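You operate a simulated robot arm through the tools that you are given. There is no shell and no other tool. Be economical: measure what you need, move in short steps, check, and stop when the job is done.

The job below is to be done with a simulated robot arm. You get a single attempt, and the scene is never put back.

TASK
Push the upper drawer next to the cupboard shut. Put two of the red signs from the workbench on top of the white plastic lids. Any order will do. Set down upright: red sign.

It is judged by the outcome, as a careful person would: the job done as asked, and still so three seconds after it is handed in. It fails if anything else is knocked over, pushed out of place, dropped, spilled or broken. Lids that push on must go on centred and level and be pressed home; caps that screw on are set level and turned clockwise until they are tight.

THE ROBOT
A 7-joint arm with a two-finger gripper on a trunk, on a base that drives. Base frame: it is fixed to the floor where the robot stands at the start and does not move with it; the origin is under the middle of the robot, x ahead of it, y to its left, z up. Readings come in mm, degrees, newtons and seconds.
With the tool pointing down near the work surface it reaches from about 320 to 800 mm from the robot's upright axis, wherever it stands. Its first joint turns from -166.0 to 166.0 degrees. Places, roughly: plastic lids [3250, -250, 750]; red sign [3250, 250, 750]; upper drawer next to the cupboard [500, 200, 700]. Payload 2.45 kg.
Tool frame: the origin (TCP) lies between the finger pads and is the grasp point; the fingertips stand 27 mm ahead of it; z points along the fingers, y is the line along which they close. Largest opening 80 mm; the body of the gripper starts 54 mm behind the TCP.
Orientation is told as [roll, pitch, yaw] about the base's x, y, z axes, in that order, counted from this pose: with the fingers straight down and closing along the base's y, the tool's x points along the base's -x, its y along +y and its z along -z.

THE INTERFACE
- The arm moves only by the tool apply_moves. Its argument "motion" is a list of rows, each an object of numbers (a shift or turn left out is 0, a gripper value left out holds the last): "fingers": the finger opening in mm, from 0 to 80; "x", "y", "z": the shift along the base's x, y, z in units of 100 mm (1.0 is 100 mm); "wx", "wy", "wz": the turn, a rotation vector about the base's x, y, z in units of 120 degrees (1.0 is 120 degrees). In form: [{"fingers": .., "x": .., "y": .., "z": .., "wx": .., "wy": .., "wz": ..}, ...]. A call has 1 to 8 rows; each row is the pose to reach, as a shift and turn from the pose commanded when the call began. A call with a number of a shift or a turn outside -1 to 1 is refused whole. A row lasts 0.2 s, in which the tool goes at most 50 mm and 8.6 degrees; a call with a longer step from one row to the next is refused whole, and so is a gripper value outside its range. Where a pose cannot be reached the arm comes as near as it can. A force on the tool above 40 N (or 10 N above the force at the start of the call, whichever is more), or a blocked arm, ends the call early, and 0.2 s more pass. The fingers move at their own pace (about 153 mm/s each) and stop on an object; they squeeze with about 42 N. The grip force told is the motor's: it shows also when the fingers shut on nothing. Time passes only in rows, and 0.2 s behind the last, so rows that repeat a pose let the fingers close. The reply holds the time, the measured pose of the TCP, the force on the tool along the base axes, the opening and the grip force, in the units named above and with some noise, with the torque about the TCP (base axes, N m) and any sound that the robot's microphone picked up, and new pictures: "show" is both (left out), scene, wrist or none.
- Cameras (640 x 400 px; columns grow to the right, rows downward): "scene" is now at [46.8, 140.8, 1603.5]; the picture's right is [0.00, -1.00, 0.00], its down [-0.88, -0.00, -0.48] and it looks along [0.48, 0.00, -0.88] (base axes); focal length 291 px, centre (320, 200). "wrist" rides on the gripper at [63, 12, -79] in the tool frame; the picture's right is [-0.19, 0.98, 0.00], its down [-0.72, -0.14, -0.68] and it looks along [-0.67, -0.13, 0.73] (tool axes); focal length 226 px, centre (320, 200). There is no depth. A picture from a camera that has moved, and an enlarged one, comes with that camera's place and axes in the base frame and with its lens.
- lift_body(by): slides the trunk up (or, below 0, down) by that many mm; the arm and the scene camera ride with it, the base frame stays. It gives what a move gives, with no picture.
- steer(legs): drives the robot by 1 to 6 legs, each [ahead, turn to the left] in mm and degrees, along the robot's own axes; the way and the turn of a leg run together, so that a leg with both is an arc; at most 1500 mm and 180 degrees a leg. The arm and the cameras ride along, it lands a little off, and it stops where it bumps. It gives what a move gives, and a new picture of the scene camera.
- pan_tilt(pan, tilt): turns the head with the scene camera to pan (to the left, within 120 degrees either way) and tilt (down, from -29 to 69), counted from straight ahead of the robot. It gives what a move gives, and a new picture of the scene camera.
- inspect(camera, box): a new picture of the part [left, top, right, bottom] of that camera's present view, enlarged. No time passes.
- sign_off(): hands the job in; it is judged then, once.

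Work in short steps. Places have to be worked out from the pictures, the camera data and where the tool is seen: move nearer, look again, correct. Check each grasp and each placing, and mend what went wrong. You have 165 turns and 260 pictures in all, those below and enlarged ones among them. Open the gripper and draw the arm clear of the work before you hand the job in, unless the task says otherwise; then end with one line.

The tools are called after "Call:" by a JSON object that holds its "fn" and its "kwargs". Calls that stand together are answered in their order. apply_moves: Moves the arm, as the interface text tells. Its arguments: {"type":"object","properties":{"motion":{"type":"array"},"show":{"type":"string","enum":["both","scene","wrist","none"]}},"required":["motion"]} The other tools are called the same way: lift_body (by) slides the trunk up or down; steer (legs) drives the base; pan_tilt (pan, tilt) turns the head that bears the scene camera; inspect (camera, box) takes an enlarged picture of a part of a camera's view; sign_off () hands the job in.

At the start:

```text
time: 0.0
eef_pos: [573.9, 139.6, 1011.9]
tcp_rot: [-0.1, 0.0, 0.0]
wrist_force: [0.5, -0.4, 1.4]
moment: [-0.01, 0.0, 0.01]
opening: 80.3
finger_force: 0.1
trunk travel left (down, up): [-250.0, 290.0]
robot x, y, heading: [-0.0, -0.8, -0.0]
head pan, tilt: [0.2, 61.1]
```

scene: 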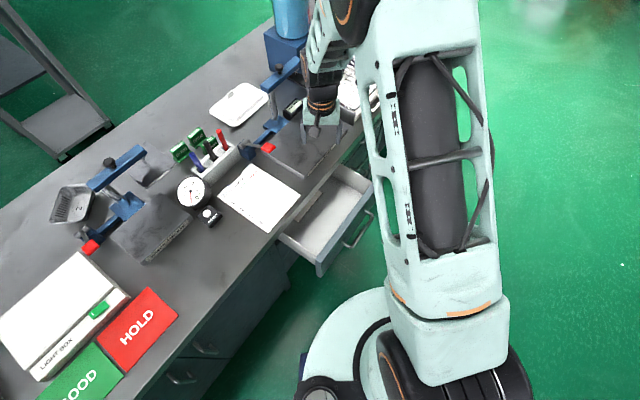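
wrist: 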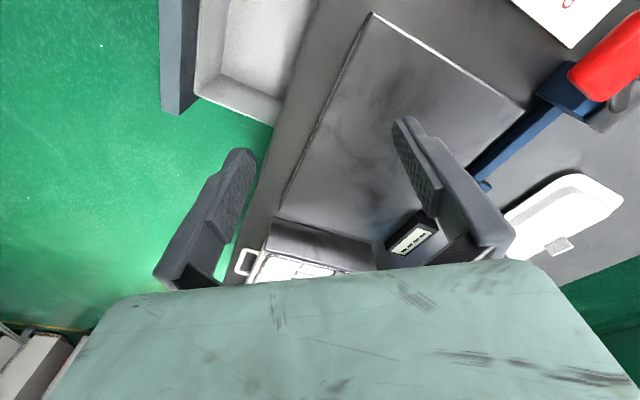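

The open drawer is seen right of the sheet of paper, in the bench to the left of the arm. I look around to see the cupboard and the far bench.

Call:
{"fn": "pan_tilt", "kwargs": {"pan": 0, "tilt": 30}}

Call:
{"fn": "pan_tilt", "kwargs": {"pan": 35, "tilt": 50}}

Call:
{"fn": "pan_tilt", "kwargs": {"pan": -25, "tilt": 35}}

```text
time: 1.0
eef_pos: [574.6, 139.7, 1012.1]
tcp_rot: [-0.1, 0.0, 0.0]
wrist_force: [0.7, 0.3, -0.3]
moment: [0.01, 0.01, -0.02]
opening: 80.0
finger_force: 0.1
trunk travel left (down, up): [-250.0, 290.0]
robot x, y, heading: [1.2, 0.0, -0.2]
head pan, tilt: [0.0, 30.0]
camera scene: at [71.9, 140.5, 1646.8], right [0.0, -1.0, 0.0], down [-0.5, 0.0, -0.87], along [0.87, 0.0, -0.5], focal length 291 px, centre (320, 200)
```

scene: 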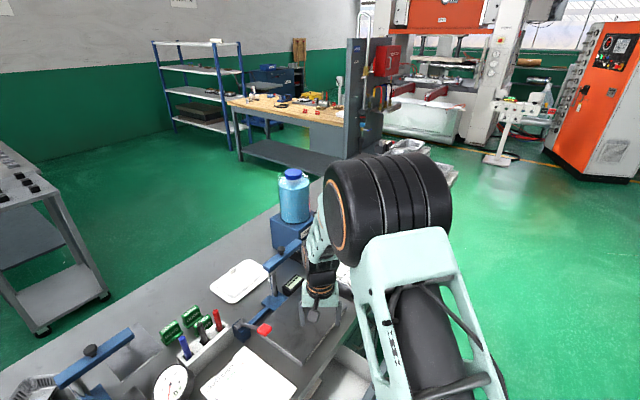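

```text
time: 2.0
eef_pos: [573.6, 139.7, 1011.7]
tcp_rot: [-0.1, 0.0, -0.1]
wrist_force: [-0.1, 0.2, -0.3]
moment: [0.0, 0.03, 0.03]
opening: 79.8
finger_force: 0.0
trunk travel left (down, up): [-250.0, 290.0]
robot x, y, heading: [2.0, -0.5, -0.1]
head pan, tilt: [35.0, 50.0]
camera scene: at [44.6, 184.7, 1617.4], right [0.57, -0.82, 0.0], down [-0.63, -0.44, -0.64], along [0.53, 0.37, -0.77], focal length 291 px, centre (320, 200)
```

scene: 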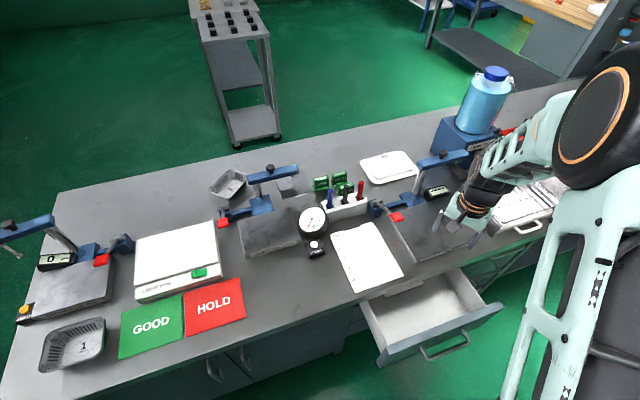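

```text
time: 3.3
eef_pos: [574.2, 139.3, 1011.4]
tcp_rot: [0.1, 0.1, 0.0]
wrist_force: [-0.2, -0.4, -0.7]
moment: [0.0, 0.01, 0.03]
opening: 79.8
finger_force: 0.0
trunk travel left (down, up): [-250.0, 290.0]
robot x, y, heading: [-1.7, 1.6, 0.1]
head pan, tilt: [-25.0, 35.0]
camera scene: at [61.3, 103.4, 1639.1], right [-0.42, -0.91, 0.0], down [-0.52, 0.24, -0.82], along [0.74, -0.35, -0.57], focal length 291 px, centre (320, 200)
```

scene: 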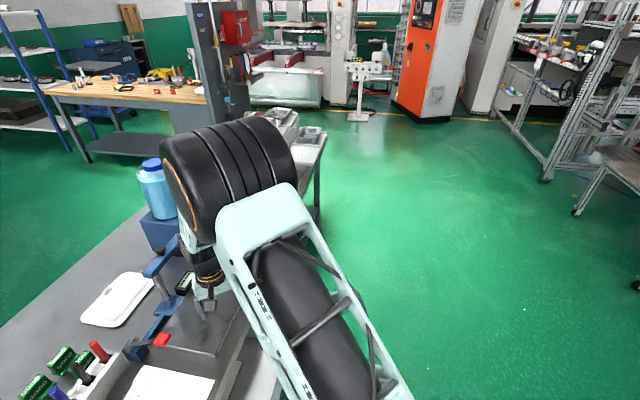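

The upper drawer is open about 140 mm, its front facing me at (≈430,40), the push direction being about (0.6,0.8). I bring the closed, yawed gripper in front of its handle, staying high.

Call:
{"fn": "apply_moves", "kwargs": {"motion": [{"fingers": 0, "x": -0.15, "y": -0.14, "wz": 0.065}, {"x": -0.3, "y": -0.28, "wz": 0.13}, {"x": -0.45, "y": -0.42, "wz": 0.195}, {"x": -0.6, "y": -0.56, "wz": 0.26}, {"x": -0.75, "y": -0.7, "wz": 0.325}, {"x": -0.9, "y": -0.85, "wz": 0.39}, {"x": -1, "y": -0.95, "wz": 0.442}], "show": "none"}}

Call:
{"fn": "apply_moves", "kwargs": {"motion": [{"x": -0.3, "y": -0.3}, {"x": -0.6, "y": -0.6}, {"x": -0.9, "y": -0.85}], "show": "wrist"}}

Call:
{"fn": "pan_tilt", "kwargs": {"pan": 20, "tilt": 62}}

```text
time: 4.9
eef_pos: [475.2, 44.7, 1011.2]
tcp_rot: [-0.1, 0.0, 53.2]
wrist_force: [-0.8, 0.0, -0.2]
moment: [0.0, -0.02, -0.03]
opening: 0.0
finger_force: 29.8
trunk travel left (down, up): [-250.0, 290.0]
robot x, y, heading: [-0.2, 0.5, 0.0]
head pan, tilt: [-25.0, 35.0]
```

```text
time: 5.7
eef_pos: [384.5, -36.8, 1008.9]
tcp_rot: [0.1, 0.0, 53.1]
wrist_force: [-0.7, 0.1, 0.3]
moment: [-0.01, -0.03, 0.05]
opening: 0.0
finger_force: 29.2
trunk travel left (down, up): [-250.0, 290.0]
robot x, y, heading: [2.9, 2.5, -0.1]
head pan, tilt: [-25.0, 35.0]
camera wrist: at [337.0, -78.5, 1087.3], right [-0.67, 0.74, 0.0], down [0.54, 0.49, 0.68], along [0.51, 0.46, -0.73], focal length 226 px, centre (320, 200)
```

wrist: 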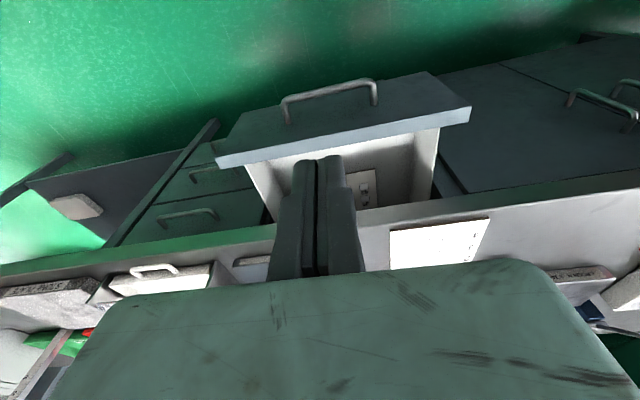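

```text
time: 6.8
eef_pos: [385.1, -34.9, 1008.8]
tcp_rot: [0.0, 0.0, 52.9]
wrist_force: [-1.1, -0.8, -0.6]
moment: [0.03, 0.02, -0.02]
opening: 0.0
finger_force: 29.8
trunk travel left (down, up): [-250.0, 290.0]
robot x, y, heading: [-0.4, 1.9, 0.1]
head pan, tilt: [20.0, 62.0]
camera scene: at [41.9, 162.4, 1602.6], right [0.34, -0.94, 0.0], down [-0.83, -0.3, -0.47], along [0.44, 0.16, -0.88], focal length 291 px, centre (320, 200)
```

scene: 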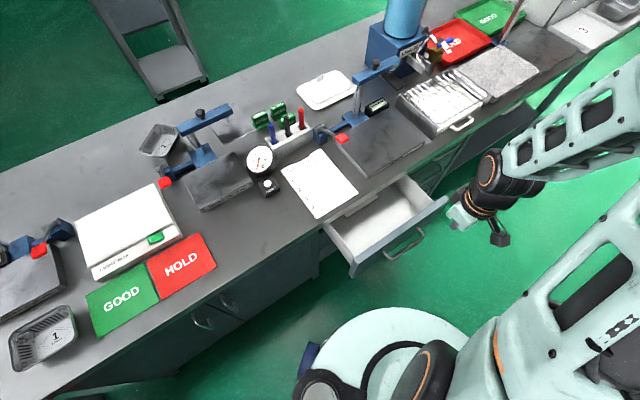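

The handle lies at about (410, 8, 725). I descend in front of it at (385,-35).

Call:
{"fn": "apply_moves", "kwargs": {"motion": [{"z": -0.4}, {"z": -0.8}, {"z": -1}], "show": "none"}}

Call:
{"fn": "apply_moves", "kwargs": {"motion": [{"z": -0.4}, {"z": -0.8}, {"z": -1}], "show": "none"}}

Call:
{"fn": "apply_moves", "kwargs": {"motion": [{"z": -0.4}, {"z": -0.8}]}}

```text
time: 7.6
eef_pos: [383.9, -38.9, 910.8]
tcp_rot: [0.0, 0.0, 53.1]
wrist_force: [0.7, -0.1, 0.7]
moment: [-0.02, -0.02, -0.02]
opening: 0.3
finger_force: 29.7
trunk travel left (down, up): [-250.0, 290.0]
robot x, y, heading: [-3.9, 2.5, -0.2]
head pan, tilt: [20.0, 62.0]
```

```text
time: 8.4
eef_pos: [385.3, -39.4, 812.5]
tcp_rot: [0.0, 0.0, 53.1]
wrist_force: [0.1, 0.8, 0.9]
moment: [0.01, 0.01, 0.0]
opening: 0.0
finger_force: 28.9
trunk travel left (down, up): [-250.0, 290.0]
robot x, y, heading: [-0.8, 0.7, 0.2]
head pan, tilt: [20.0, 62.0]
```

```text
time: 9.0
eef_pos: [383.8, -40.4, 732.2]
tcp_rot: [0.0, 0.0, 53.1]
wrist_force: [0.7, 0.2, -0.2]
moment: [0.0, -0.01, 0.01]
opening: 0.0
finger_force: 29.8
trunk travel left (down, up): [-250.0, 290.0]
robot x, y, heading: [2.2, -4.1, -0.1]
head pan, tilt: [20.0, 62.0]
camera scene: at [42.5, 162.5, 1602.4], right [0.34, -0.94, 0.0], down [-0.83, -0.3, -0.47], along [0.44, 0.16, -0.88], focal length 291 px, centre (320, 200)
camera wrist: at [337.2, -82.1, 810.0], right [-0.67, 0.74, 0.0], down [0.55, 0.49, 0.68], along [0.51, 0.46, -0.73], focal length 226 px, centre (320, 200)
```

scene: 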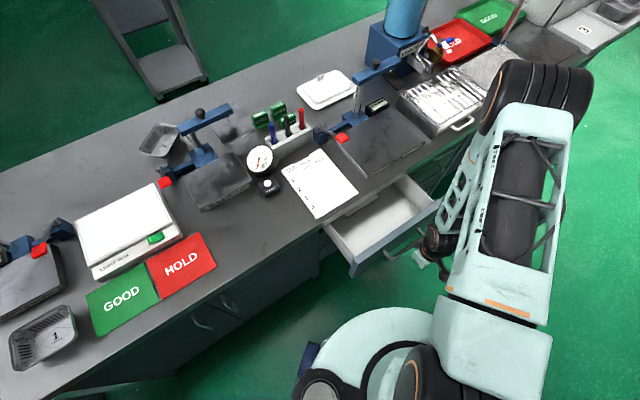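
wrist: 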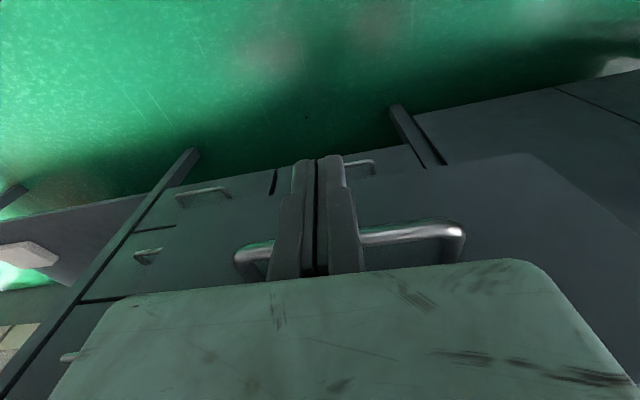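

The fingers stand before the handle bar. I push along (0.6, 0.8).

Call:
{"fn": "apply_moves", "kwargs": {"motion": [{"x": 0.15, "y": 0.2}, {"x": 0.3, "y": 0.4}, {"x": 0.45, "y": 0.6}, {"x": 0.6, "y": 0.8}], "show": "scene"}}

```text
time: 10.0
eef_pos: [445.5, 42.1, 734.1]
tcp_rot: [0.1, 0.0, 53.0]
wrist_force: [0.6, -0.3, 0.0]
moment: [0.01, -0.02, 0.01]
opening: 0.0
finger_force: 29.7
trunk travel left (down, up): [-250.0, 290.0]
robot x, y, heading: [1.7, 0.9, 0.0]
head pan, tilt: [20.0, 62.0]
camera scene: at [42.0, 162.8, 1602.5], right [0.34, -0.94, 0.0], down [-0.83, -0.3, -0.47], along [0.44, 0.16, -0.88], focal length 291 px, centre (320, 200)
```

scene: 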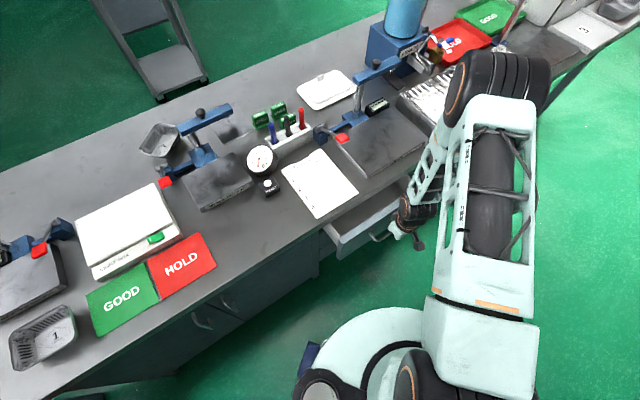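

It slides in. I push on in smaller steps until it stops.

Call:
{"fn": "apply_moves", "kwargs": {"motion": [{"x": 0.12, "y": 0.16}, {"x": 0.24, "y": 0.32}, {"x": 0.33, "y": 0.44}, {"x": 0.42, "y": 0.56}, {"x": 0.48, "y": 0.64}, {"x": 0.54, "y": 0.72}]}}

```text
time: 11.4
eef_pos: [496.9, 107.3, 730.9]
tcp_rot: [0.1, 0.3, 53.1]
wrist_force: [-19.7, -20.0, 5.2]
moment: [2.17, -1.94, 0.59]
opening: 0.0
finger_force: 29.6
trunk travel left (down, up): [-250.0, 290.0]
robot x, y, heading: [0.7, 0.5, 0.1]
head pan, tilt: [20.0, 62.0]
camera scene: at [40.0, 160.3, 1602.9], right [0.34, -0.94, 0.0], down [-0.83, -0.3, -0.47], along [0.44, 0.16, -0.88], focal length 291 px, centre (320, 200)
camera wrist: at [449.6, 65.7, 808.3], right [-0.67, 0.75, 0.0], down [0.55, 0.49, 0.68], along [0.5, 0.45, -0.74], focal length 226 px, centre (320, 200)
```

scene: 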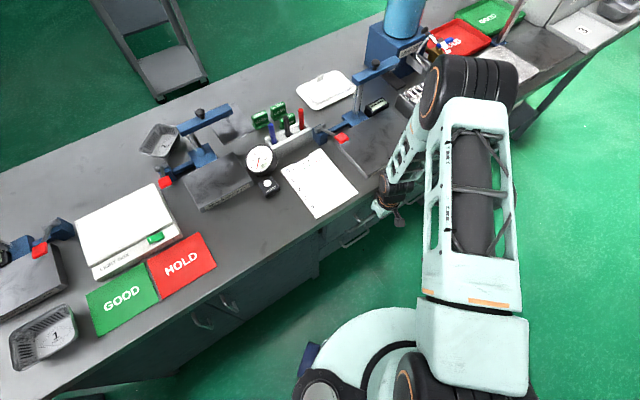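
wrist: 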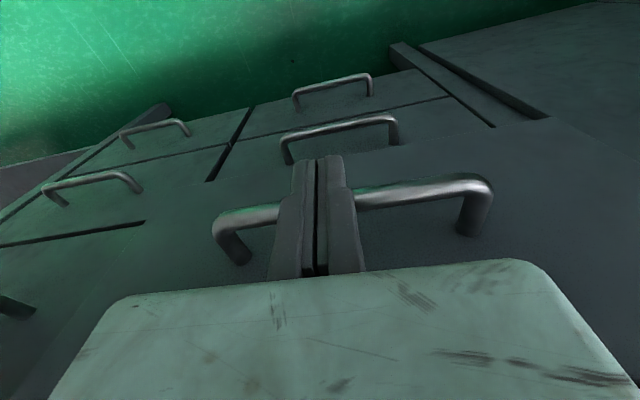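

Force of 28 N shows it reached a stop or nearly. One more small push, then back off and check whether it is flush.

Call:
{"fn": "apply_moves", "kwargs": {"motion": [{"x": 0.06, "y": 0.08}, {"x": 0.12, "y": 0.16}], "show": "none"}}

Call:
{"fn": "apply_moves", "kwargs": {"motion": [{"x": -0.24, "y": -0.32}, {"x": -0.48, "y": -0.64}, {"x": -0.72, "y": -0.96}], "show": "both"}}

```text
time: 11.7
eef_pos: [497.9, 105.8, 727.5]
tcp_rot: [0.1, 1.0, 52.9]
wrist_force: [-5.2, -7.3, -3.3]
moment: [0.52, -0.33, 0.13]
opening: 0.1
finger_force: 29.6
trunk travel left (down, up): [-250.0, 290.0]
robot x, y, heading: [-1.6, -0.1, 0.2]
head pan, tilt: [20.0, 62.0]
stopped in row 1: the force on the tool passed its limit at 46 N (the readings are from after the stop); the commanded pose is now the measured one
```

```text
time: 12.5
eef_pos: [426.6, 11.5, 728.1]
tcp_rot: [0.2, 0.6, 53.0]
wrist_force: [-0.5, -0.5, 0.7]
moment: [0.04, 0.03, -0.02]
opening: 0.0
finger_force: 29.4
trunk travel left (down, up): [-250.0, 290.0]
robot x, y, heading: [0.2, 0.7, -0.0]
head pan, tilt: [20.0, 62.0]
camera scene: at [42.0, 162.3, 1602.5], right [0.34, -0.94, 0.0], down [-0.83, -0.3, -0.47], along [0.44, 0.16, -0.88], focal length 291 px, centre (320, 200)
camera wrist: at [379.3, -28.8, 806.6], right [-0.67, 0.74, 0.0], down [0.55, 0.49, 0.67], along [0.5, 0.45, -0.74], focal length 226 px, centre (320, 200)
```

scene: 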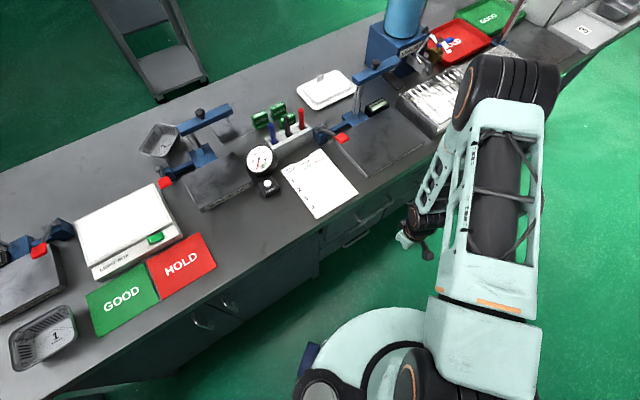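
wrist: 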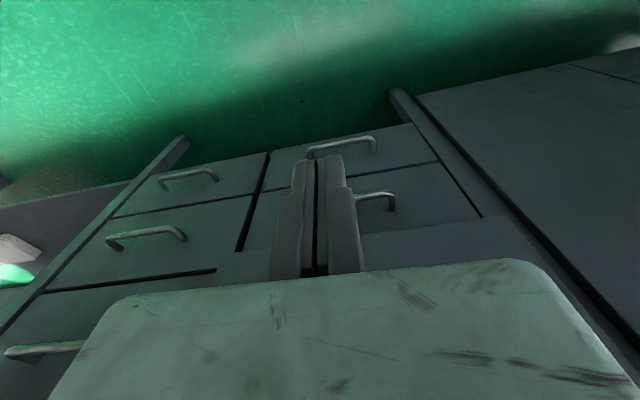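

I inspect the drawer for flushness.

Call:
{"fn": "inspect", "kwargs": {"camera": "scene", "box": [290, 170, 450, 270]}}

Call:
{"fn": "inspect", "kwargs": {"camera": "wrist", "box": [150, 130, 550, 300]}}

```text
4.00 times, centred on (370, 220) of scene
camera zoom: at [42.0, 162.3, 1602.5], right [0.34, -0.94, 0.0], down [-0.83, -0.3, -0.47], along [0.44, 0.16, -0.88], focal length 1164 px, centre (120, 120)
```

zoom: 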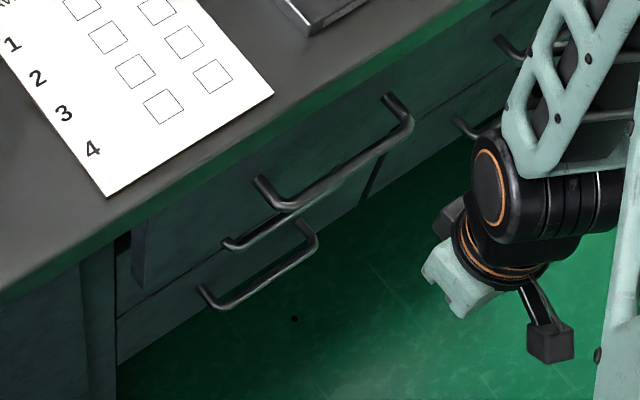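

```text
1.60 times, centred on (350, 215) of wrist
camera zoom: at [379.3, -28.8, 806.6], right [-0.67, 0.74, 0.0], down [0.55, 0.49, 0.67], along [0.5, 0.45, -0.74], focal length 362 px, centre (272, 176)
```

zoom: 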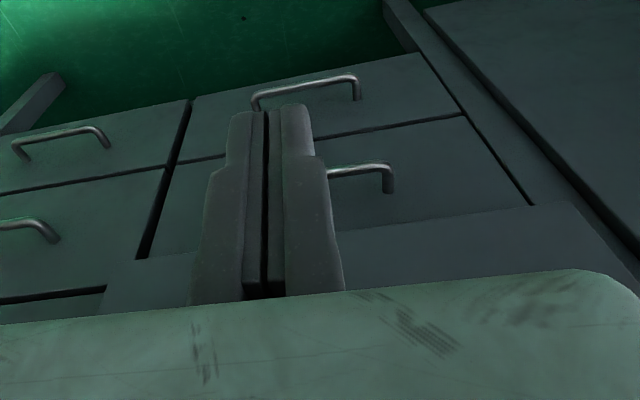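

The drawer still stands out some 25 mm: the torque shows the gripper body hit the bench-top edge, not the drawer's stop. I tilt the tool 30° so the fingers lead, then push the handle on.

Call:
{"fn": "apply_moves", "kwargs": {"motion": [{"wx": 0.05, "wy": -0.0375}, {"wx": 0.1, "wy": -0.075}, {"wx": 0.15, "wy": -0.1125}, {"wx": 0.2, "wy": -0.15}, {"wx": 0.22, "wy": -0.165}, {"wx": 0.22, "wy": -0.165, "x": 0.24, "y": 0.32}, {"wx": 0.22, "wy": -0.165, "x": 0.48, "y": 0.64}], "show": "both"}}

```text
time: 14.1
eef_pos: [477.7, 77.6, 726.9]
tcp_rot: [0.3, -32.2, 52.8]
wrist_force: [-0.3, 0.0, 1.0]
moment: [0.02, 0.02, 0.0]
opening: 0.3
finger_force: 29.6
trunk travel left (down, up): [-250.0, 290.0]
robot x, y, heading: [3.1, 3.4, -0.3]
head pan, tilt: [20.0, 62.0]
camera scene: at [42.4, 163.1, 1602.4], right [0.34, -0.94, 0.0], down [-0.83, -0.3, -0.47], along [0.44, 0.16, -0.88], focal length 291 px, centre (320, 200)
camera wrist: at [409.8, 9.1, 758.6], right [-0.69, 0.72, 0.11], down [0.26, 0.11, 0.96], along [0.68, 0.69, -0.26], focal length 226 px, centre (320, 200)
```

scene: 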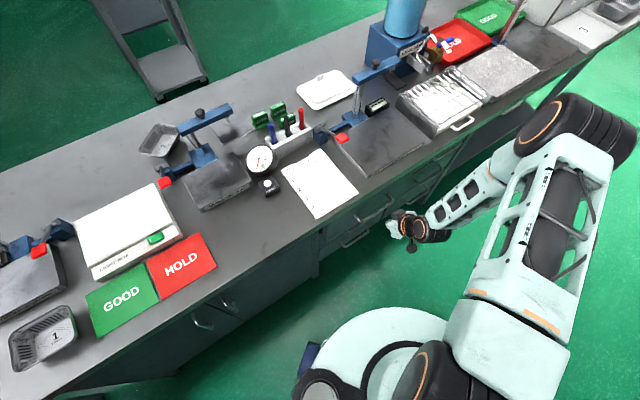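
wrist: 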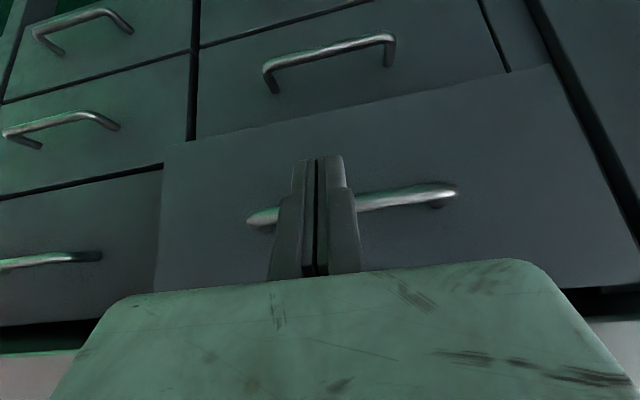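

Protrusion confirmed. I continue the push in small steps.

Call:
{"fn": "apply_moves", "kwargs": {"motion": [{"x": 0.12, "y": 0.16}, {"x": 0.21, "y": 0.28}, {"x": 0.27, "y": 0.36}, {"x": 0.33, "y": 0.44}, {"x": 0.39, "y": 0.52}, {"x": 0.45, "y": 0.6}], "show": "both"}}

```text
time: 15.5
eef_pos: [518.9, 137.4, 729.3]
tcp_rot: [0.3, -32.4, 52.9]
wrist_force: [-0.7, -0.9, 0.2]
moment: [-0.02, 0.01, 0.03]
opening: 0.0
finger_force: 29.7
trunk travel left (down, up): [-250.0, 290.0]
robot x, y, heading: [-0.6, -1.9, 0.1]
head pan, tilt: [20.0, 62.0]
camera scene: at [41.9, 162.5, 1602.5], right [0.34, -0.94, 0.0], down [-0.83, -0.3, -0.47], along [0.44, 0.16, -0.88], focal length 291 px, centre (320, 200)
camera wrist: at [451.5, 69.0, 761.0], right [-0.69, 0.72, 0.11], down [0.26, 0.11, 0.96], along [0.68, 0.69, -0.26], focal length 226 px, centre (320, 200)
```

scene: 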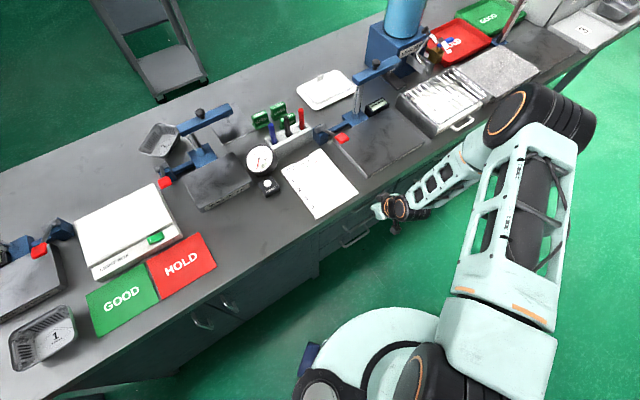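
wrist: 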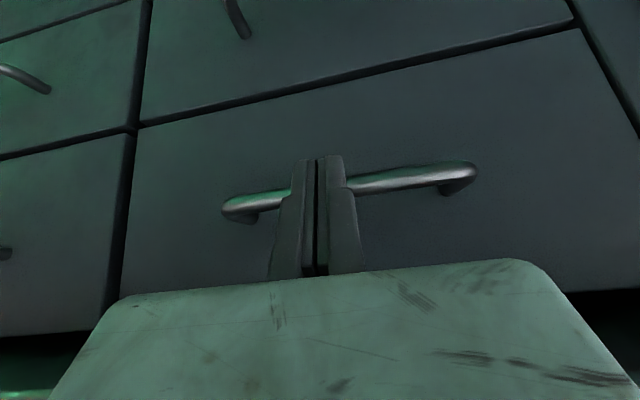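

It now looks almost flush. I push a little more to feel the stop.

Call:
{"fn": "apply_moves", "kwargs": {"motion": [{"x": 0.03, "y": 0.04}, {"x": 0.06, "y": 0.08}, {"x": 0.09, "y": 0.12}, {"x": 0.12, "y": 0.16}], "show": "wrist"}}

```text
time: 16.4
eef_pos: [524.0, 142.8, 725.8]
tcp_rot: [0.6, -31.4, 52.6]
wrist_force: [-1.6, -2.6, -2.1]
moment: [0.2, -0.1, 0.04]
opening: 0.0
finger_force: 30.0
trunk travel left (down, up): [-250.0, 290.0]
robot x, y, heading: [1.8, 0.7, -0.4]
head pan, tilt: [20.0, 62.0]
stopped in row 4: the force on the tool passed its limit at 46 N (the readings are from after the stop); the commanded pose is now the measured one
camera wrist: at [456.9, 74.9, 758.8], right [-0.68, 0.72, 0.11], down [0.27, 0.11, 0.96], along [0.68, 0.68, -0.27], focal length 226 px, centre (320, 200)
```

wrist: 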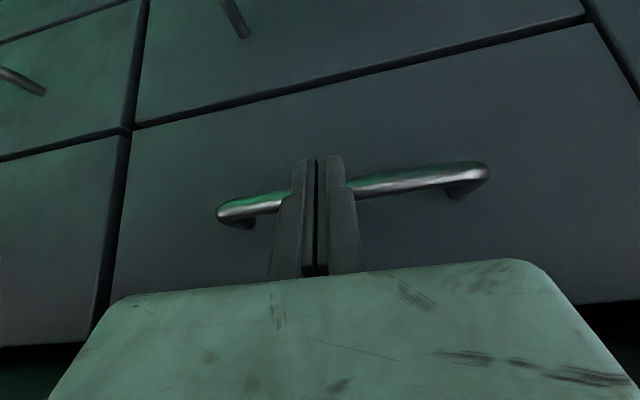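

Stopped with a hard force. I back off and look again for flushness.

Call:
{"fn": "apply_moves", "kwargs": {"motion": [{"x": -0.24, "y": -0.32}, {"x": -0.48, "y": -0.64}, {"x": -0.72, "y": -0.96}], "show": "wrist"}}

Call:
{"fn": "inspect", "kwargs": {"camera": "scene", "box": [290, 170, 450, 270]}}

```text
time: 17.2
eef_pos: [450.2, 44.3, 726.8]
tcp_rot: [0.4, -31.7, 52.7]
wrist_force: [-0.4, 0.1, -0.4]
moment: [-0.01, -0.01, -0.02]
opening: 0.0
finger_force: 29.4
trunk travel left (down, up): [-250.0, 290.0]
robot x, y, heading: [-3.6, 0.4, -0.2]
head pan, tilt: [20.0, 62.0]
camera wrist: at [382.6, -23.1, 759.3], right [-0.68, 0.72, 0.11], down [0.27, 0.11, 0.96], along [0.68, 0.68, -0.27], focal length 226 px, centre (320, 200)
```

wrist: 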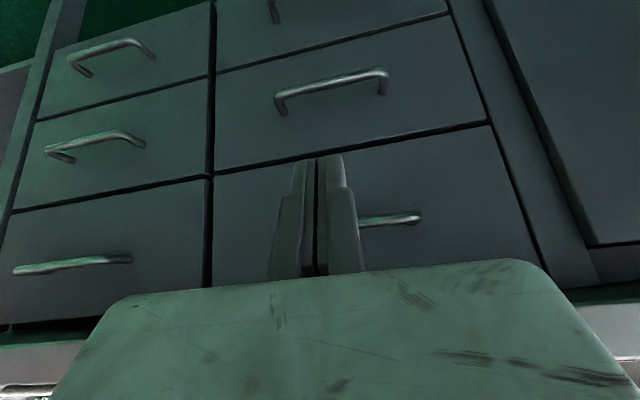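

```text
4.00 times, centred on (370, 220) of scene
camera zoom: at [42.0, 162.3, 1602.6], right [0.34, -0.94, 0.0], down [-0.83, -0.3, -0.47], along [0.44, 0.16, -0.88], focal length 1164 px, centre (120, 120)
```

zoom: 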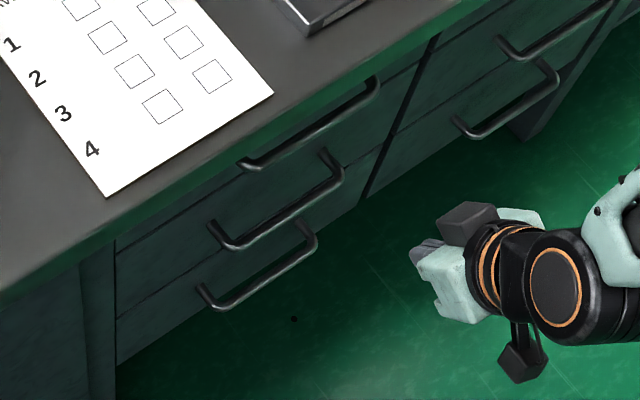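

The drawer is flush and shut. I straighten the tool, rise, and then look at the way to the workbench.

Call:
{"fn": "apply_moves", "kwargs": {"motion": [{"x": -0.12, "y": -0.16, "z": 0.2, "wx": -0.05, "wy": 0.037}, {"x": -0.24, "y": -0.32, "z": 0.4, "wx": -0.1, "wy": 0.075}, {"x": -0.24, "y": -0.32, "z": 0.6, "wx": -0.15, "wy": 0.112}, {"x": -0.24, "y": -0.32, "z": 0.8, "wx": -0.2, "wy": 0.15}, {"x": -0.24, "y": -0.32, "z": 1.0, "wx": -0.211, "wy": 0.158}], "show": "none"}}

Call:
{"fn": "apply_moves", "kwargs": {"motion": [{"z": 0.5, "wz": -0.07}, {"z": 0.9, "wz": -0.14}, {"z": 1, "wz": -0.21}, {"z": 1, "wz": -0.28}, {"z": 1, "wz": -0.35}, {"z": 1, "wz": -0.42}, {"z": 1, "wz": -0.44}], "show": "none"}}

Call:
{"fn": "apply_moves", "kwargs": {"motion": [{"z": 0.5, "fingers": 80}, {"z": 1}], "show": "none"}}

Call:
{"fn": "steer", "kwargs": {"legs": [[0, -42]]}}

Call:
{"fn": "pan_tilt", "kwargs": {"pan": 0, "tilt": 20}}

```text
time: 18.4
eef_pos: [425.5, 13.5, 826.3]
tcp_rot: [0.3, -0.1, 52.7]
wrist_force: [-0.5, 1.8, -0.6]
moment: [0.01, 0.01, -0.02]
opening: 0.1
finger_force: 29.9
trunk travel left (down, up): [-250.0, 290.0]
robot x, y, heading: [1.1, 2.1, 0.0]
head pan, tilt: [20.0, 62.0]
```

```text
time: 20.0
eef_pos: [426.7, 13.7, 926.9]
tcp_rot: [0.2, -0.1, -0.2]
wrist_force: [0.1, 0.1, 0.5]
moment: [0.03, -0.03, 0.0]
opening: 0.0
finger_force: 30.0
trunk travel left (down, up): [-250.0, 290.0]
robot x, y, heading: [-2.3, -0.7, -0.1]
head pan, tilt: [20.0, 62.0]
```

```text
time: 20.6
eef_pos: [426.1, 13.4, 1026.2]
tcp_rot: [0.2, -0.1, -0.1]
wrist_force: [-0.2, -0.5, 0.3]
moment: [0.0, -0.01, 0.02]
opening: 80.0
finger_force: 0.1
trunk travel left (down, up): [-250.0, 290.0]
robot x, y, heading: [-0.7, 1.7, -0.2]
head pan, tilt: [20.0, 62.0]
```

```text
time: 23.0
eef_pos: [324.7, -279.3, 1026.3]
tcp_rot: [0.2, -0.1, -42.7]
wrist_force: [-0.4, -0.3, -0.1]
moment: [0.02, -0.03, -0.02]
opening: 80.0
finger_force: 0.1
trunk travel left (down, up): [-250.0, 290.0]
robot x, y, heading: [1.1, -0.9, -42.7]
head pan, tilt: [20.0, 62.0]
camera scene: at [140.9, 91.6, 1602.5], right [-0.39, -0.92, 0.0], down [-0.81, 0.34, -0.47], along [0.43, -0.18, -0.88], focal length 291 px, centre (320, 200)
```

scene: 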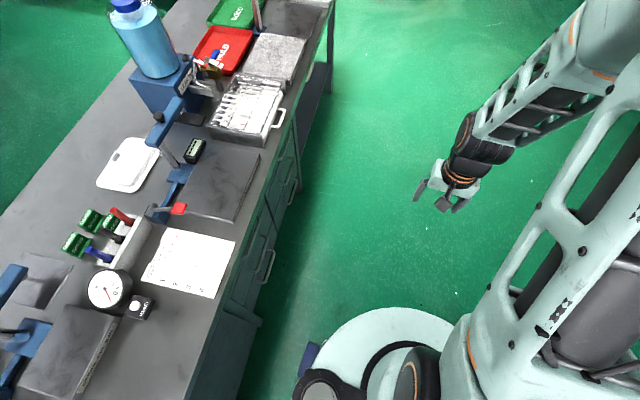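

```text
time: 24.1
eef_pos: [324.4, -278.5, 1025.4]
tcp_rot: [0.2, -0.2, -42.6]
wrist_force: [-0.6, 0.1, -0.4]
moment: [0.0, -0.02, 0.01]
opening: 79.9
finger_force: 0.0
trunk travel left (down, up): [-250.0, 290.0]
robot x, y, heading: [2.6, -0.6, -42.9]
head pan, tilt: [0.0, 20.0]
camera scene: at [150.1, 53.4, 1662.9], right [-0.68, -0.73, 0.0], down [-0.25, 0.23, -0.94], along [0.69, -0.64, -0.34], focal length 291 px, centre (320, 200)
```

scene: 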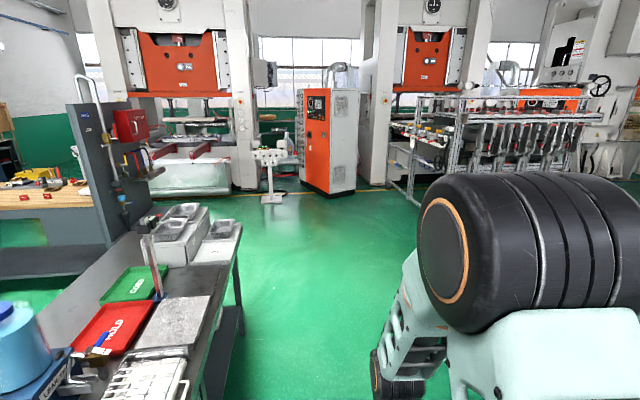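

I look toward the workbench now.

Call:
{"fn": "pan_tilt", "kwargs": {"pan": 40, "tilt": 22}}

Call:
{"fn": "inspect", "kwargs": {"camera": "scene", "box": [160, 40, 420, 200]}}

```text
time: 25.2
eef_pos: [326.4, -278.5, 1025.0]
tcp_rot: [0.3, -0.2, -42.5]
wrist_force: [0.7, 1.0, 0.8]
moment: [-0.02, 0.0, 0.02]
opening: 80.0
finger_force: 0.1
trunk travel left (down, up): [-250.0, 290.0]
robot x, y, heading: [0.6, 2.2, -42.7]
head pan, tilt: [40.0, 22.0]
camera scene: at [174.3, 112.1, 1659.7], right [-0.05, -1.0, 0.0], down [-0.37, 0.02, -0.93], along [0.93, -0.04, -0.37], focal length 291 px, centre (320, 200)
```

scene: 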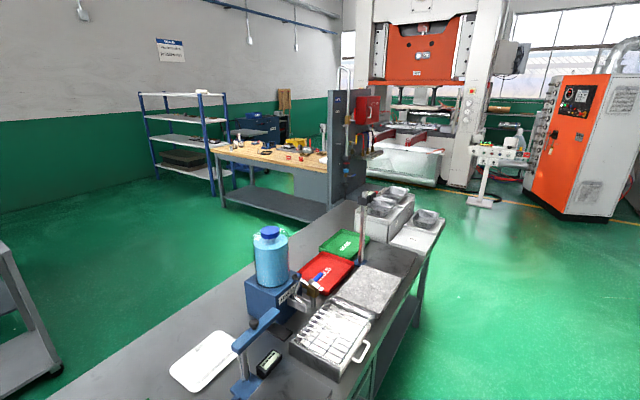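

```text
2.46 times, centred on (290, 120) of scene
camera zoom: at [174.3, 112.1, 1659.7], right [-0.05, -1.0, 0.0], down [-0.37, 0.02, -0.93], along [0.93, -0.04, -0.37], focal length 716 px, centre (394, 397)
```

zoom: 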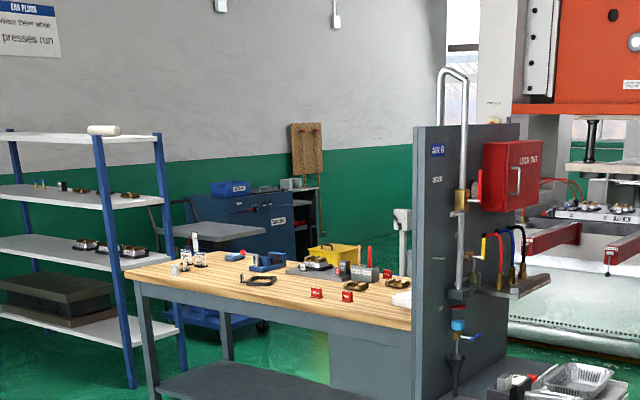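

The red signs lie on the wooden bench; the tool panel stands at its right end. I drive around the end of the grey bench, in stages.

Call:
{"fn": "steer", "kwargs": {"legs": [[1400, 0], [900, 0], [0, 85]]}}

Call:
{"fn": "pan_tilt", "kwargs": {"pan": 0, "tilt": 25}}

Call:
{"fn": "pan_tilt", "kwargs": {"pan": 25, "tilt": 35}}

```text
time: 40.1
eef_pos: [1973.0, -1250.9, 1025.8]
tcp_rot: [0.2, -0.2, 42.4]
wrist_force: [-0.6, -0.2, -0.8]
moment: [-0.03, -0.01, -0.01]
opening: 80.1
finger_force: 0.1
trunk travel left (down, up): [-250.0, 290.0]
robot x, y, heading: [1669.2, -1547.3, 42.2]
head pan, tilt: [40.0, 22.0]
camera scene: at [1570.8, -1367.3, 1659.7], right [0.99, -0.13, 0.0], down [-0.05, -0.37, -0.93], along [0.12, 0.92, -0.37], focal length 291 px, centre (320, 200)
```

scene: 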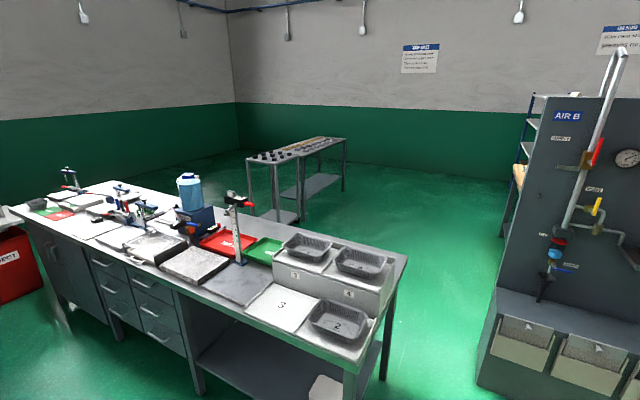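

```text
time: 41.1
eef_pos: [1971.0, -1251.0, 1025.9]
tcp_rot: [0.2, 0.0, 42.5]
wrist_force: [0.2, -0.4, -0.5]
moment: [-0.02, 0.02, 0.0]
opening: 80.0
finger_force: 0.1
trunk travel left (down, up): [-250.0, 290.0]
robot x, y, heading: [1666.0, -1549.9, 42.1]
head pan, tilt: [0.0, 25.0]
camera scene: at [1626.5, -1397.3, 1654.9], right [0.67, -0.74, 0.0], down [-0.31, -0.28, -0.91], along [0.67, 0.61, -0.42], focal length 291 px, centre (320, 200)
```

scene: 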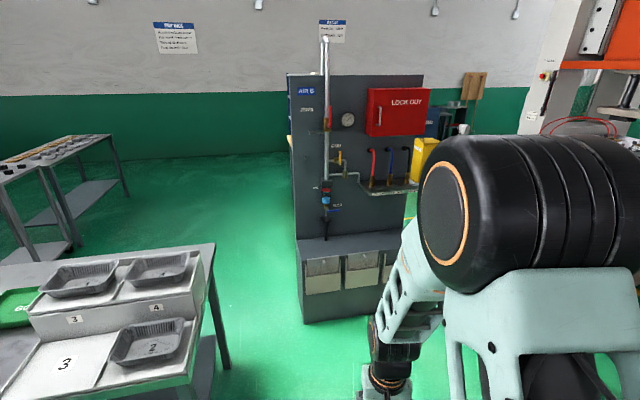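

```text
time: 42.0
eef_pos: [1971.9, -1250.8, 1026.7]
tcp_rot: [0.2, -0.1, 42.4]
wrist_force: [0.0, 0.4, -0.4]
moment: [0.02, -0.04, 0.02]
opening: 80.1
finger_force: 0.1
trunk travel left (down, up): [-250.0, 290.0]
robot x, y, heading: [1667.4, -1547.9, 42.3]
head pan, tilt: [25.0, 35.0]
camera scene: at [1592.5, -1378.1, 1639.1], right [0.92, -0.39, 0.0], down [-0.22, -0.53, -0.82], along [0.32, 0.76, -0.57], focal length 291 px, centre (320, 200)
```

scene: 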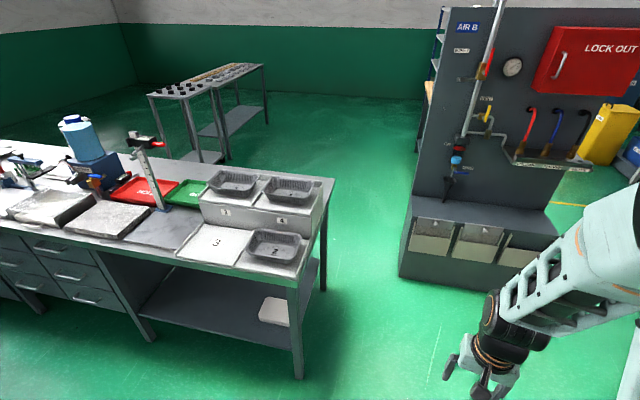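

The gap between the grey bench and the panel looks only ~480 mm wide. I look down at my own base to judge its width, and to the right side of the panel.

Call:
{"fn": "pan_tilt", "kwargs": {"pan": 60, "tilt": 69}}

Call:
{"fn": "pan_tilt", "kwargs": {"pan": -70, "tilt": 69}}

Call:
{"fn": "pan_tilt", "kwargs": {"pan": -35, "tilt": 20}}

```text
time: 43.0
eef_pos: [1972.8, -1251.9, 1025.6]
tcp_rot: [0.2, -0.1, 42.3]
wrist_force: [0.2, 0.3, 1.2]
moment: [0.01, 0.0, 0.01]
opening: 80.0
finger_force: 0.0
trunk travel left (down, up): [-250.0, 290.0]
robot x, y, heading: [1663.1, -1551.8, 42.2]
head pan, tilt: [60.0, 68.8]
camera scene: at [1546.5, -1404.7, 1595.5], right [0.98, 0.21, 0.0], down [0.2, -0.91, -0.36], along [-0.08, 0.35, -0.93], focal length 291 px, centre (320, 200)
```

scene: 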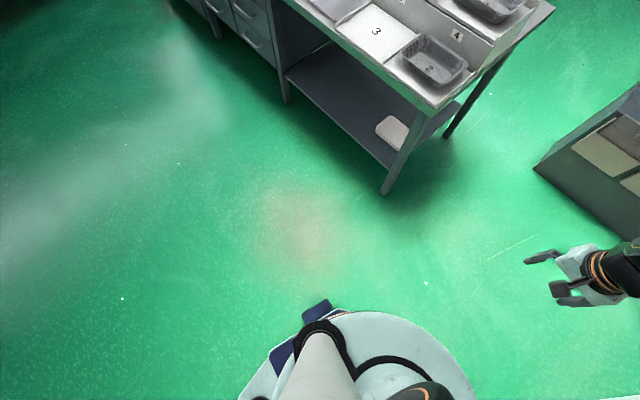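

```text
time: 45.1
eef_pos: [1972.2, -1251.1, 1025.9]
tcp_rot: [0.2, 0.0, 42.4]
wrist_force: [-0.7, -0.8, 0.2]
moment: [0.01, -0.02, 0.01]
opening: 80.1
finger_force: 0.1
trunk travel left (down, up): [-250.0, 290.0]
robot x, y, heading: [1669.0, -1552.6, 42.4]
head pan, tilt: [-70.0, 68.8]
camera scene: at [1607.9, -1485.3, 1595.4], right [-0.46, -0.89, 0.0], down [-0.83, 0.43, -0.36], along [0.32, -0.17, -0.93], focal length 291 px, centre (320, 200)
```

scene: 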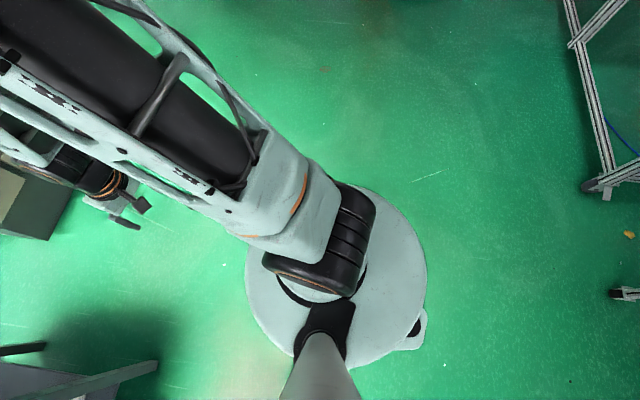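

```text
time: 46.3
eef_pos: [1972.8, -1250.3, 1025.1]
tcp_rot: [0.2, -0.2, 42.3]
wrist_force: [0.2, 1.0, -0.7]
moment: [0.01, -0.01, 0.02]
opening: 80.1
finger_force: 0.1
trunk travel left (down, up): [-250.0, 290.0]
robot x, y, heading: [1667.5, -1551.5, 42.1]
head pan, tilt: [-35.0, 20.0]
camera scene: at [1650.8, -1447.6, 1662.9], right [0.13, -0.99, 0.0], down [-0.34, -0.04, -0.94], along [0.93, 0.12, -0.34], focal length 291 px, centre (320, 200)
```

scene: 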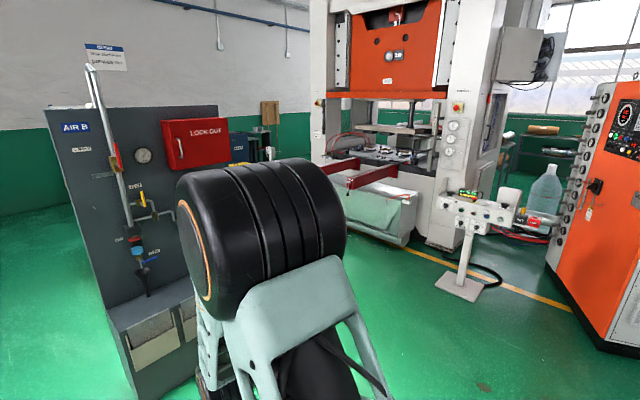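

Too tight to risk; the other way, round the left end of the grey bench, seemed open with >1 m behind it. I drive back parallel to the bench and look there.

Call:
{"fn": "steer", "kwargs": {"legs": [[0, 101], [1500, 0], [900, 0]]}}

Call:
{"fn": "pan_tilt", "kwargs": {"pan": 0, "tilt": 25}}

Call:
{"fn": "pan_tilt", "kwargs": {"pan": -50, "tilt": 30}}

```text
time: 62.4
eef_pos: [-589.2, 117.5, 1025.8]
tcp_rot: [0.2, 0.1, 143.3]
wrist_force: [-0.9, -0.1, 0.7]
moment: [0.0, -0.01, -0.01]
opening: 80.1
finger_force: 0.0
trunk travel left (down, up): [-250.0, 290.0]
robot x, y, heading: [-236.5, -125.8, 143.1]
head pan, tilt: [-35.0, 20.0]
camera scene: at [-334.5, -160.0, 1662.9], right [0.95, 0.31, 0.0], down [0.11, -0.33, -0.94], along [-0.29, 0.89, -0.34], focal length 291 px, centre (320, 200)
```

scene: 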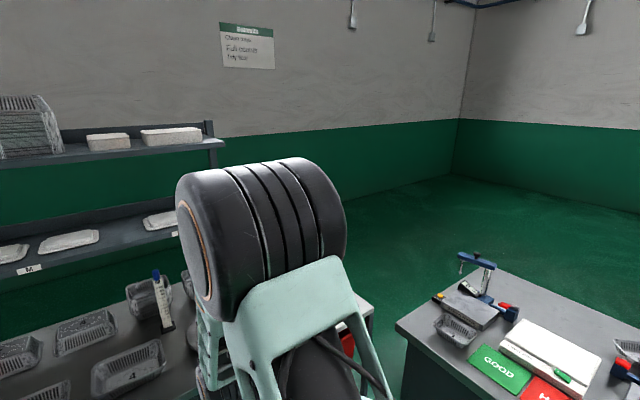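

```text
time: 63.4
eef_pos: [-589.2, 118.4, 1026.5]
tcp_rot: [0.2, -0.1, 143.3]
wrist_force: [0.5, -0.3, 0.5]
moment: [-0.02, 0.01, 0.01]
opening: 80.0
finger_force: 0.1
trunk travel left (down, up): [-250.0, 290.0]
robot x, y, heading: [-235.7, -123.7, 143.3]
head pan, tilt: [0.0, 25.0]
camera scene: at [-378.9, -193.3, 1654.9], right [0.6, 0.8, 0.0], down [0.34, -0.25, -0.91], along [-0.72, 0.54, -0.42], focal length 291 px, centre (320, 200)
```

scene: 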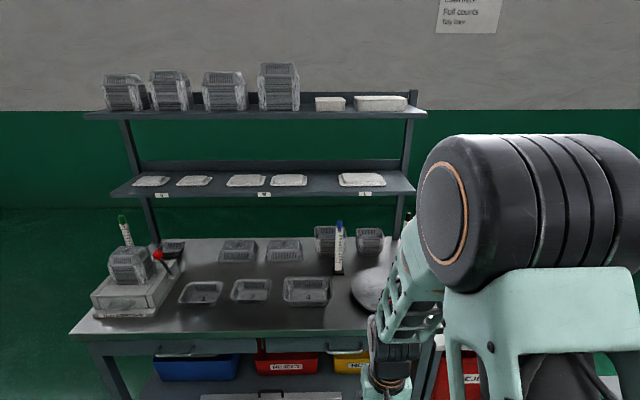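

```text
time: 64.5
eef_pos: [-590.3, 119.5, 1025.8]
tcp_rot: [0.2, -0.1, 143.3]
wrist_force: [-0.3, 1.0, -0.3]
moment: [0.0, -0.01, -0.02]
opening: 79.8
finger_force: 0.1
trunk travel left (down, up): [-250.0, 290.0]
robot x, y, heading: [-238.1, -125.1, 143.4]
head pan, tilt: [-50.0, 30.0]
camera scene: at [-310.3, -158.4, 1646.9], right [1.0, 0.06, 0.0], down [0.03, -0.5, -0.87], along [-0.05, 0.86, -0.5], focal length 291 px, centre (320, 200)
```

scene: 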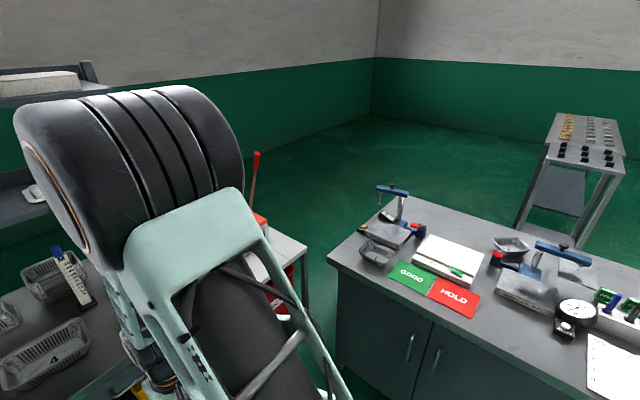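

This side is blocked by the packing table. So the right-hand gap must be judged well: I turn the wrist camera to look back at my own base and measure its width.

Call:
{"fn": "apply_moves", "kwargs": {"motion": [{"wz": 0.07}, {"wz": 0.14}, {"wz": 0.21}, {"wz": 0.28}, {"wz": 0.35}, {"wz": 0.42}, {"wz": 0.49}, {"wz": 0.56}], "show": "none"}}

Call:
{"fn": "apply_moves", "kwargs": {"motion": [{"wz": 0.07}, {"wz": 0.14}, {"wz": 0.21}, {"wz": 0.28}, {"wz": 0.35}, {"wz": 0.42}, {"wz": 0.49}, {"wz": 0.56}], "show": "wrist"}}

```text
time: 66.3
eef_pos: [-589.7, 118.1, 1027.2]
tcp_rot: [0.4, -0.1, -149.3]
wrist_force: [-0.1, -0.4, 0.8]
moment: [0.0, 0.0, -0.02]
opening: 80.1
finger_force: 0.1
trunk travel left (down, up): [-250.0, 290.0]
robot x, y, heading: [-237.0, -125.6, 143.0]
head pan, tilt: [-50.0, 30.0]
```

```text
time: 68.1
eef_pos: [-589.4, 120.0, 1025.8]
tcp_rot: [0.4, -0.1, -82.2]
wrist_force: [-0.3, 0.5, 0.5]
moment: [0.0, 0.01, 0.0]
opening: 80.1
finger_force: 0.0
trunk travel left (down, up): [-250.0, 290.0]
robot x, y, heading: [-240.5, -124.5, 143.1]
head pan, tilt: [-50.0, 30.0]
camera wrist: at [-585.5, 185.0, 1104.1], right [1.0, -0.06, 0.0], down [-0.05, -0.73, 0.68], along [-0.04, -0.68, -0.73], focal length 226 px, centre (320, 200)
```

wrist: 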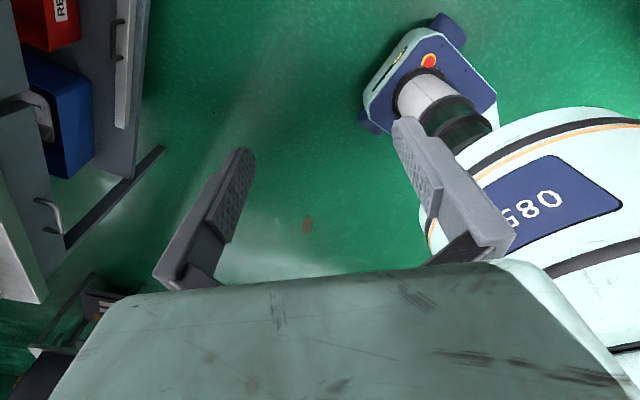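

The base is about 455 mm wide against a ~490 mm gap: too tight. I will view the bench from the other side of the panel first.

Call:
{"fn": "steer", "kwargs": {"legs": [[0, -180], [1500, 0], [900, 0], [0, 45], [900, 0]]}}

Call:
{"fn": "pan_tilt", "kwargs": {"pan": 30, "tilt": 22}}

Call:
{"fn": "pan_tilt", "kwargs": {"pan": 70, "tilt": 30}}

```text
time: 94.0
eef_pos: [2775.5, -1782.0, 1026.1]
tcp_rot: [0.2, -0.1, 133.8]
wrist_force: [0.1, 0.2, -0.4]
moment: [-0.01, 0.02, 0.01]
opening: 80.2
finger_force: 0.0
trunk travel left (down, up): [-250.0, 290.0]
robot x, y, heading: [2349.9, -1792.5, -0.8]
head pan, tilt: [-50.0, 30.0]
camera scene: at [2388.4, -1722.1, 1646.9], right [-0.77, -0.63, 0.0], down [-0.32, 0.39, -0.87], along [0.55, -0.67, -0.5], focal length 291 px, centre (320, 200)
```

scene: 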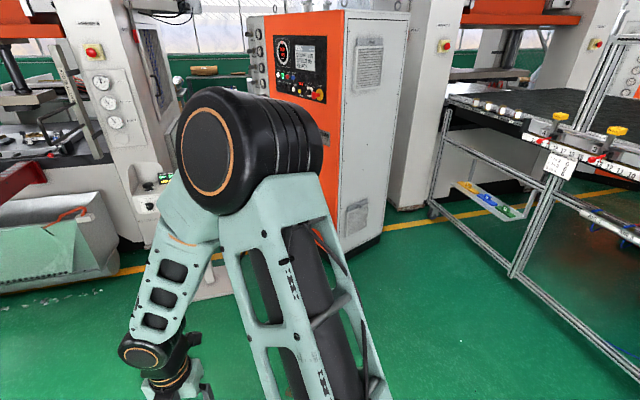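

```text
time: 95.6
eef_pos: [2776.1, -1782.7, 1025.3]
tcp_rot: [0.4, -0.1, 133.8]
wrist_force: [0.1, -0.3, 0.3]
moment: [0.03, 0.01, -0.01]
opening: 80.0
finger_force: 0.0
trunk travel left (down, up): [-250.0, 290.0]
robot x, y, heading: [2349.9, -1792.8, -0.8]
head pan, tilt: [30.0, 22.0]
camera scene: at [2411.8, -1606.7, 1659.7], right [0.49, -0.87, 0.0], down [-0.33, -0.18, -0.93], along [0.81, 0.45, -0.37], focal length 291 px, centre (320, 200)
```

scene: 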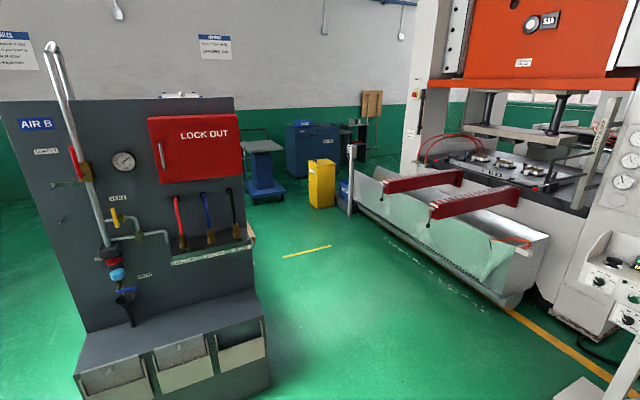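

```text
time: 96.6
eef_pos: [2775.9, -1782.2, 1026.4]
tcp_rot: [0.4, -0.1, 133.8]
wrist_force: [0.7, 0.3, -0.3]
moment: [0.01, -0.04, 0.0]
opening: 80.2
finger_force: 0.1
trunk travel left (down, up): [-250.0, 290.0]
robot x, y, heading: [2351.0, -1790.6, -0.8]
head pan, tilt: [70.0, 30.0]
camera scene: at [2362.9, -1567.5, 1646.9], right [0.94, -0.35, 0.0], down [-0.18, -0.47, -0.87], along [0.31, 0.81, -0.5], focal length 291 px, centre (320, 200)
```

scene: 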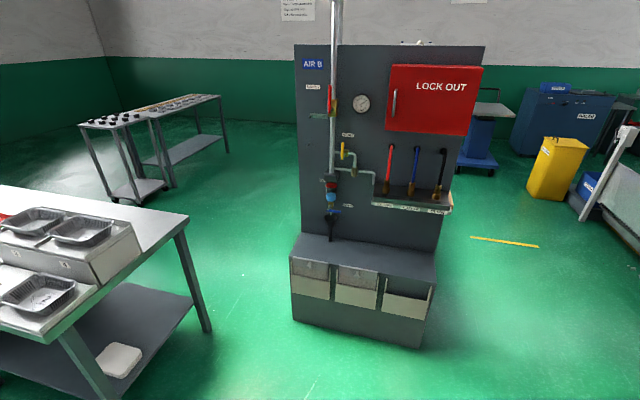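

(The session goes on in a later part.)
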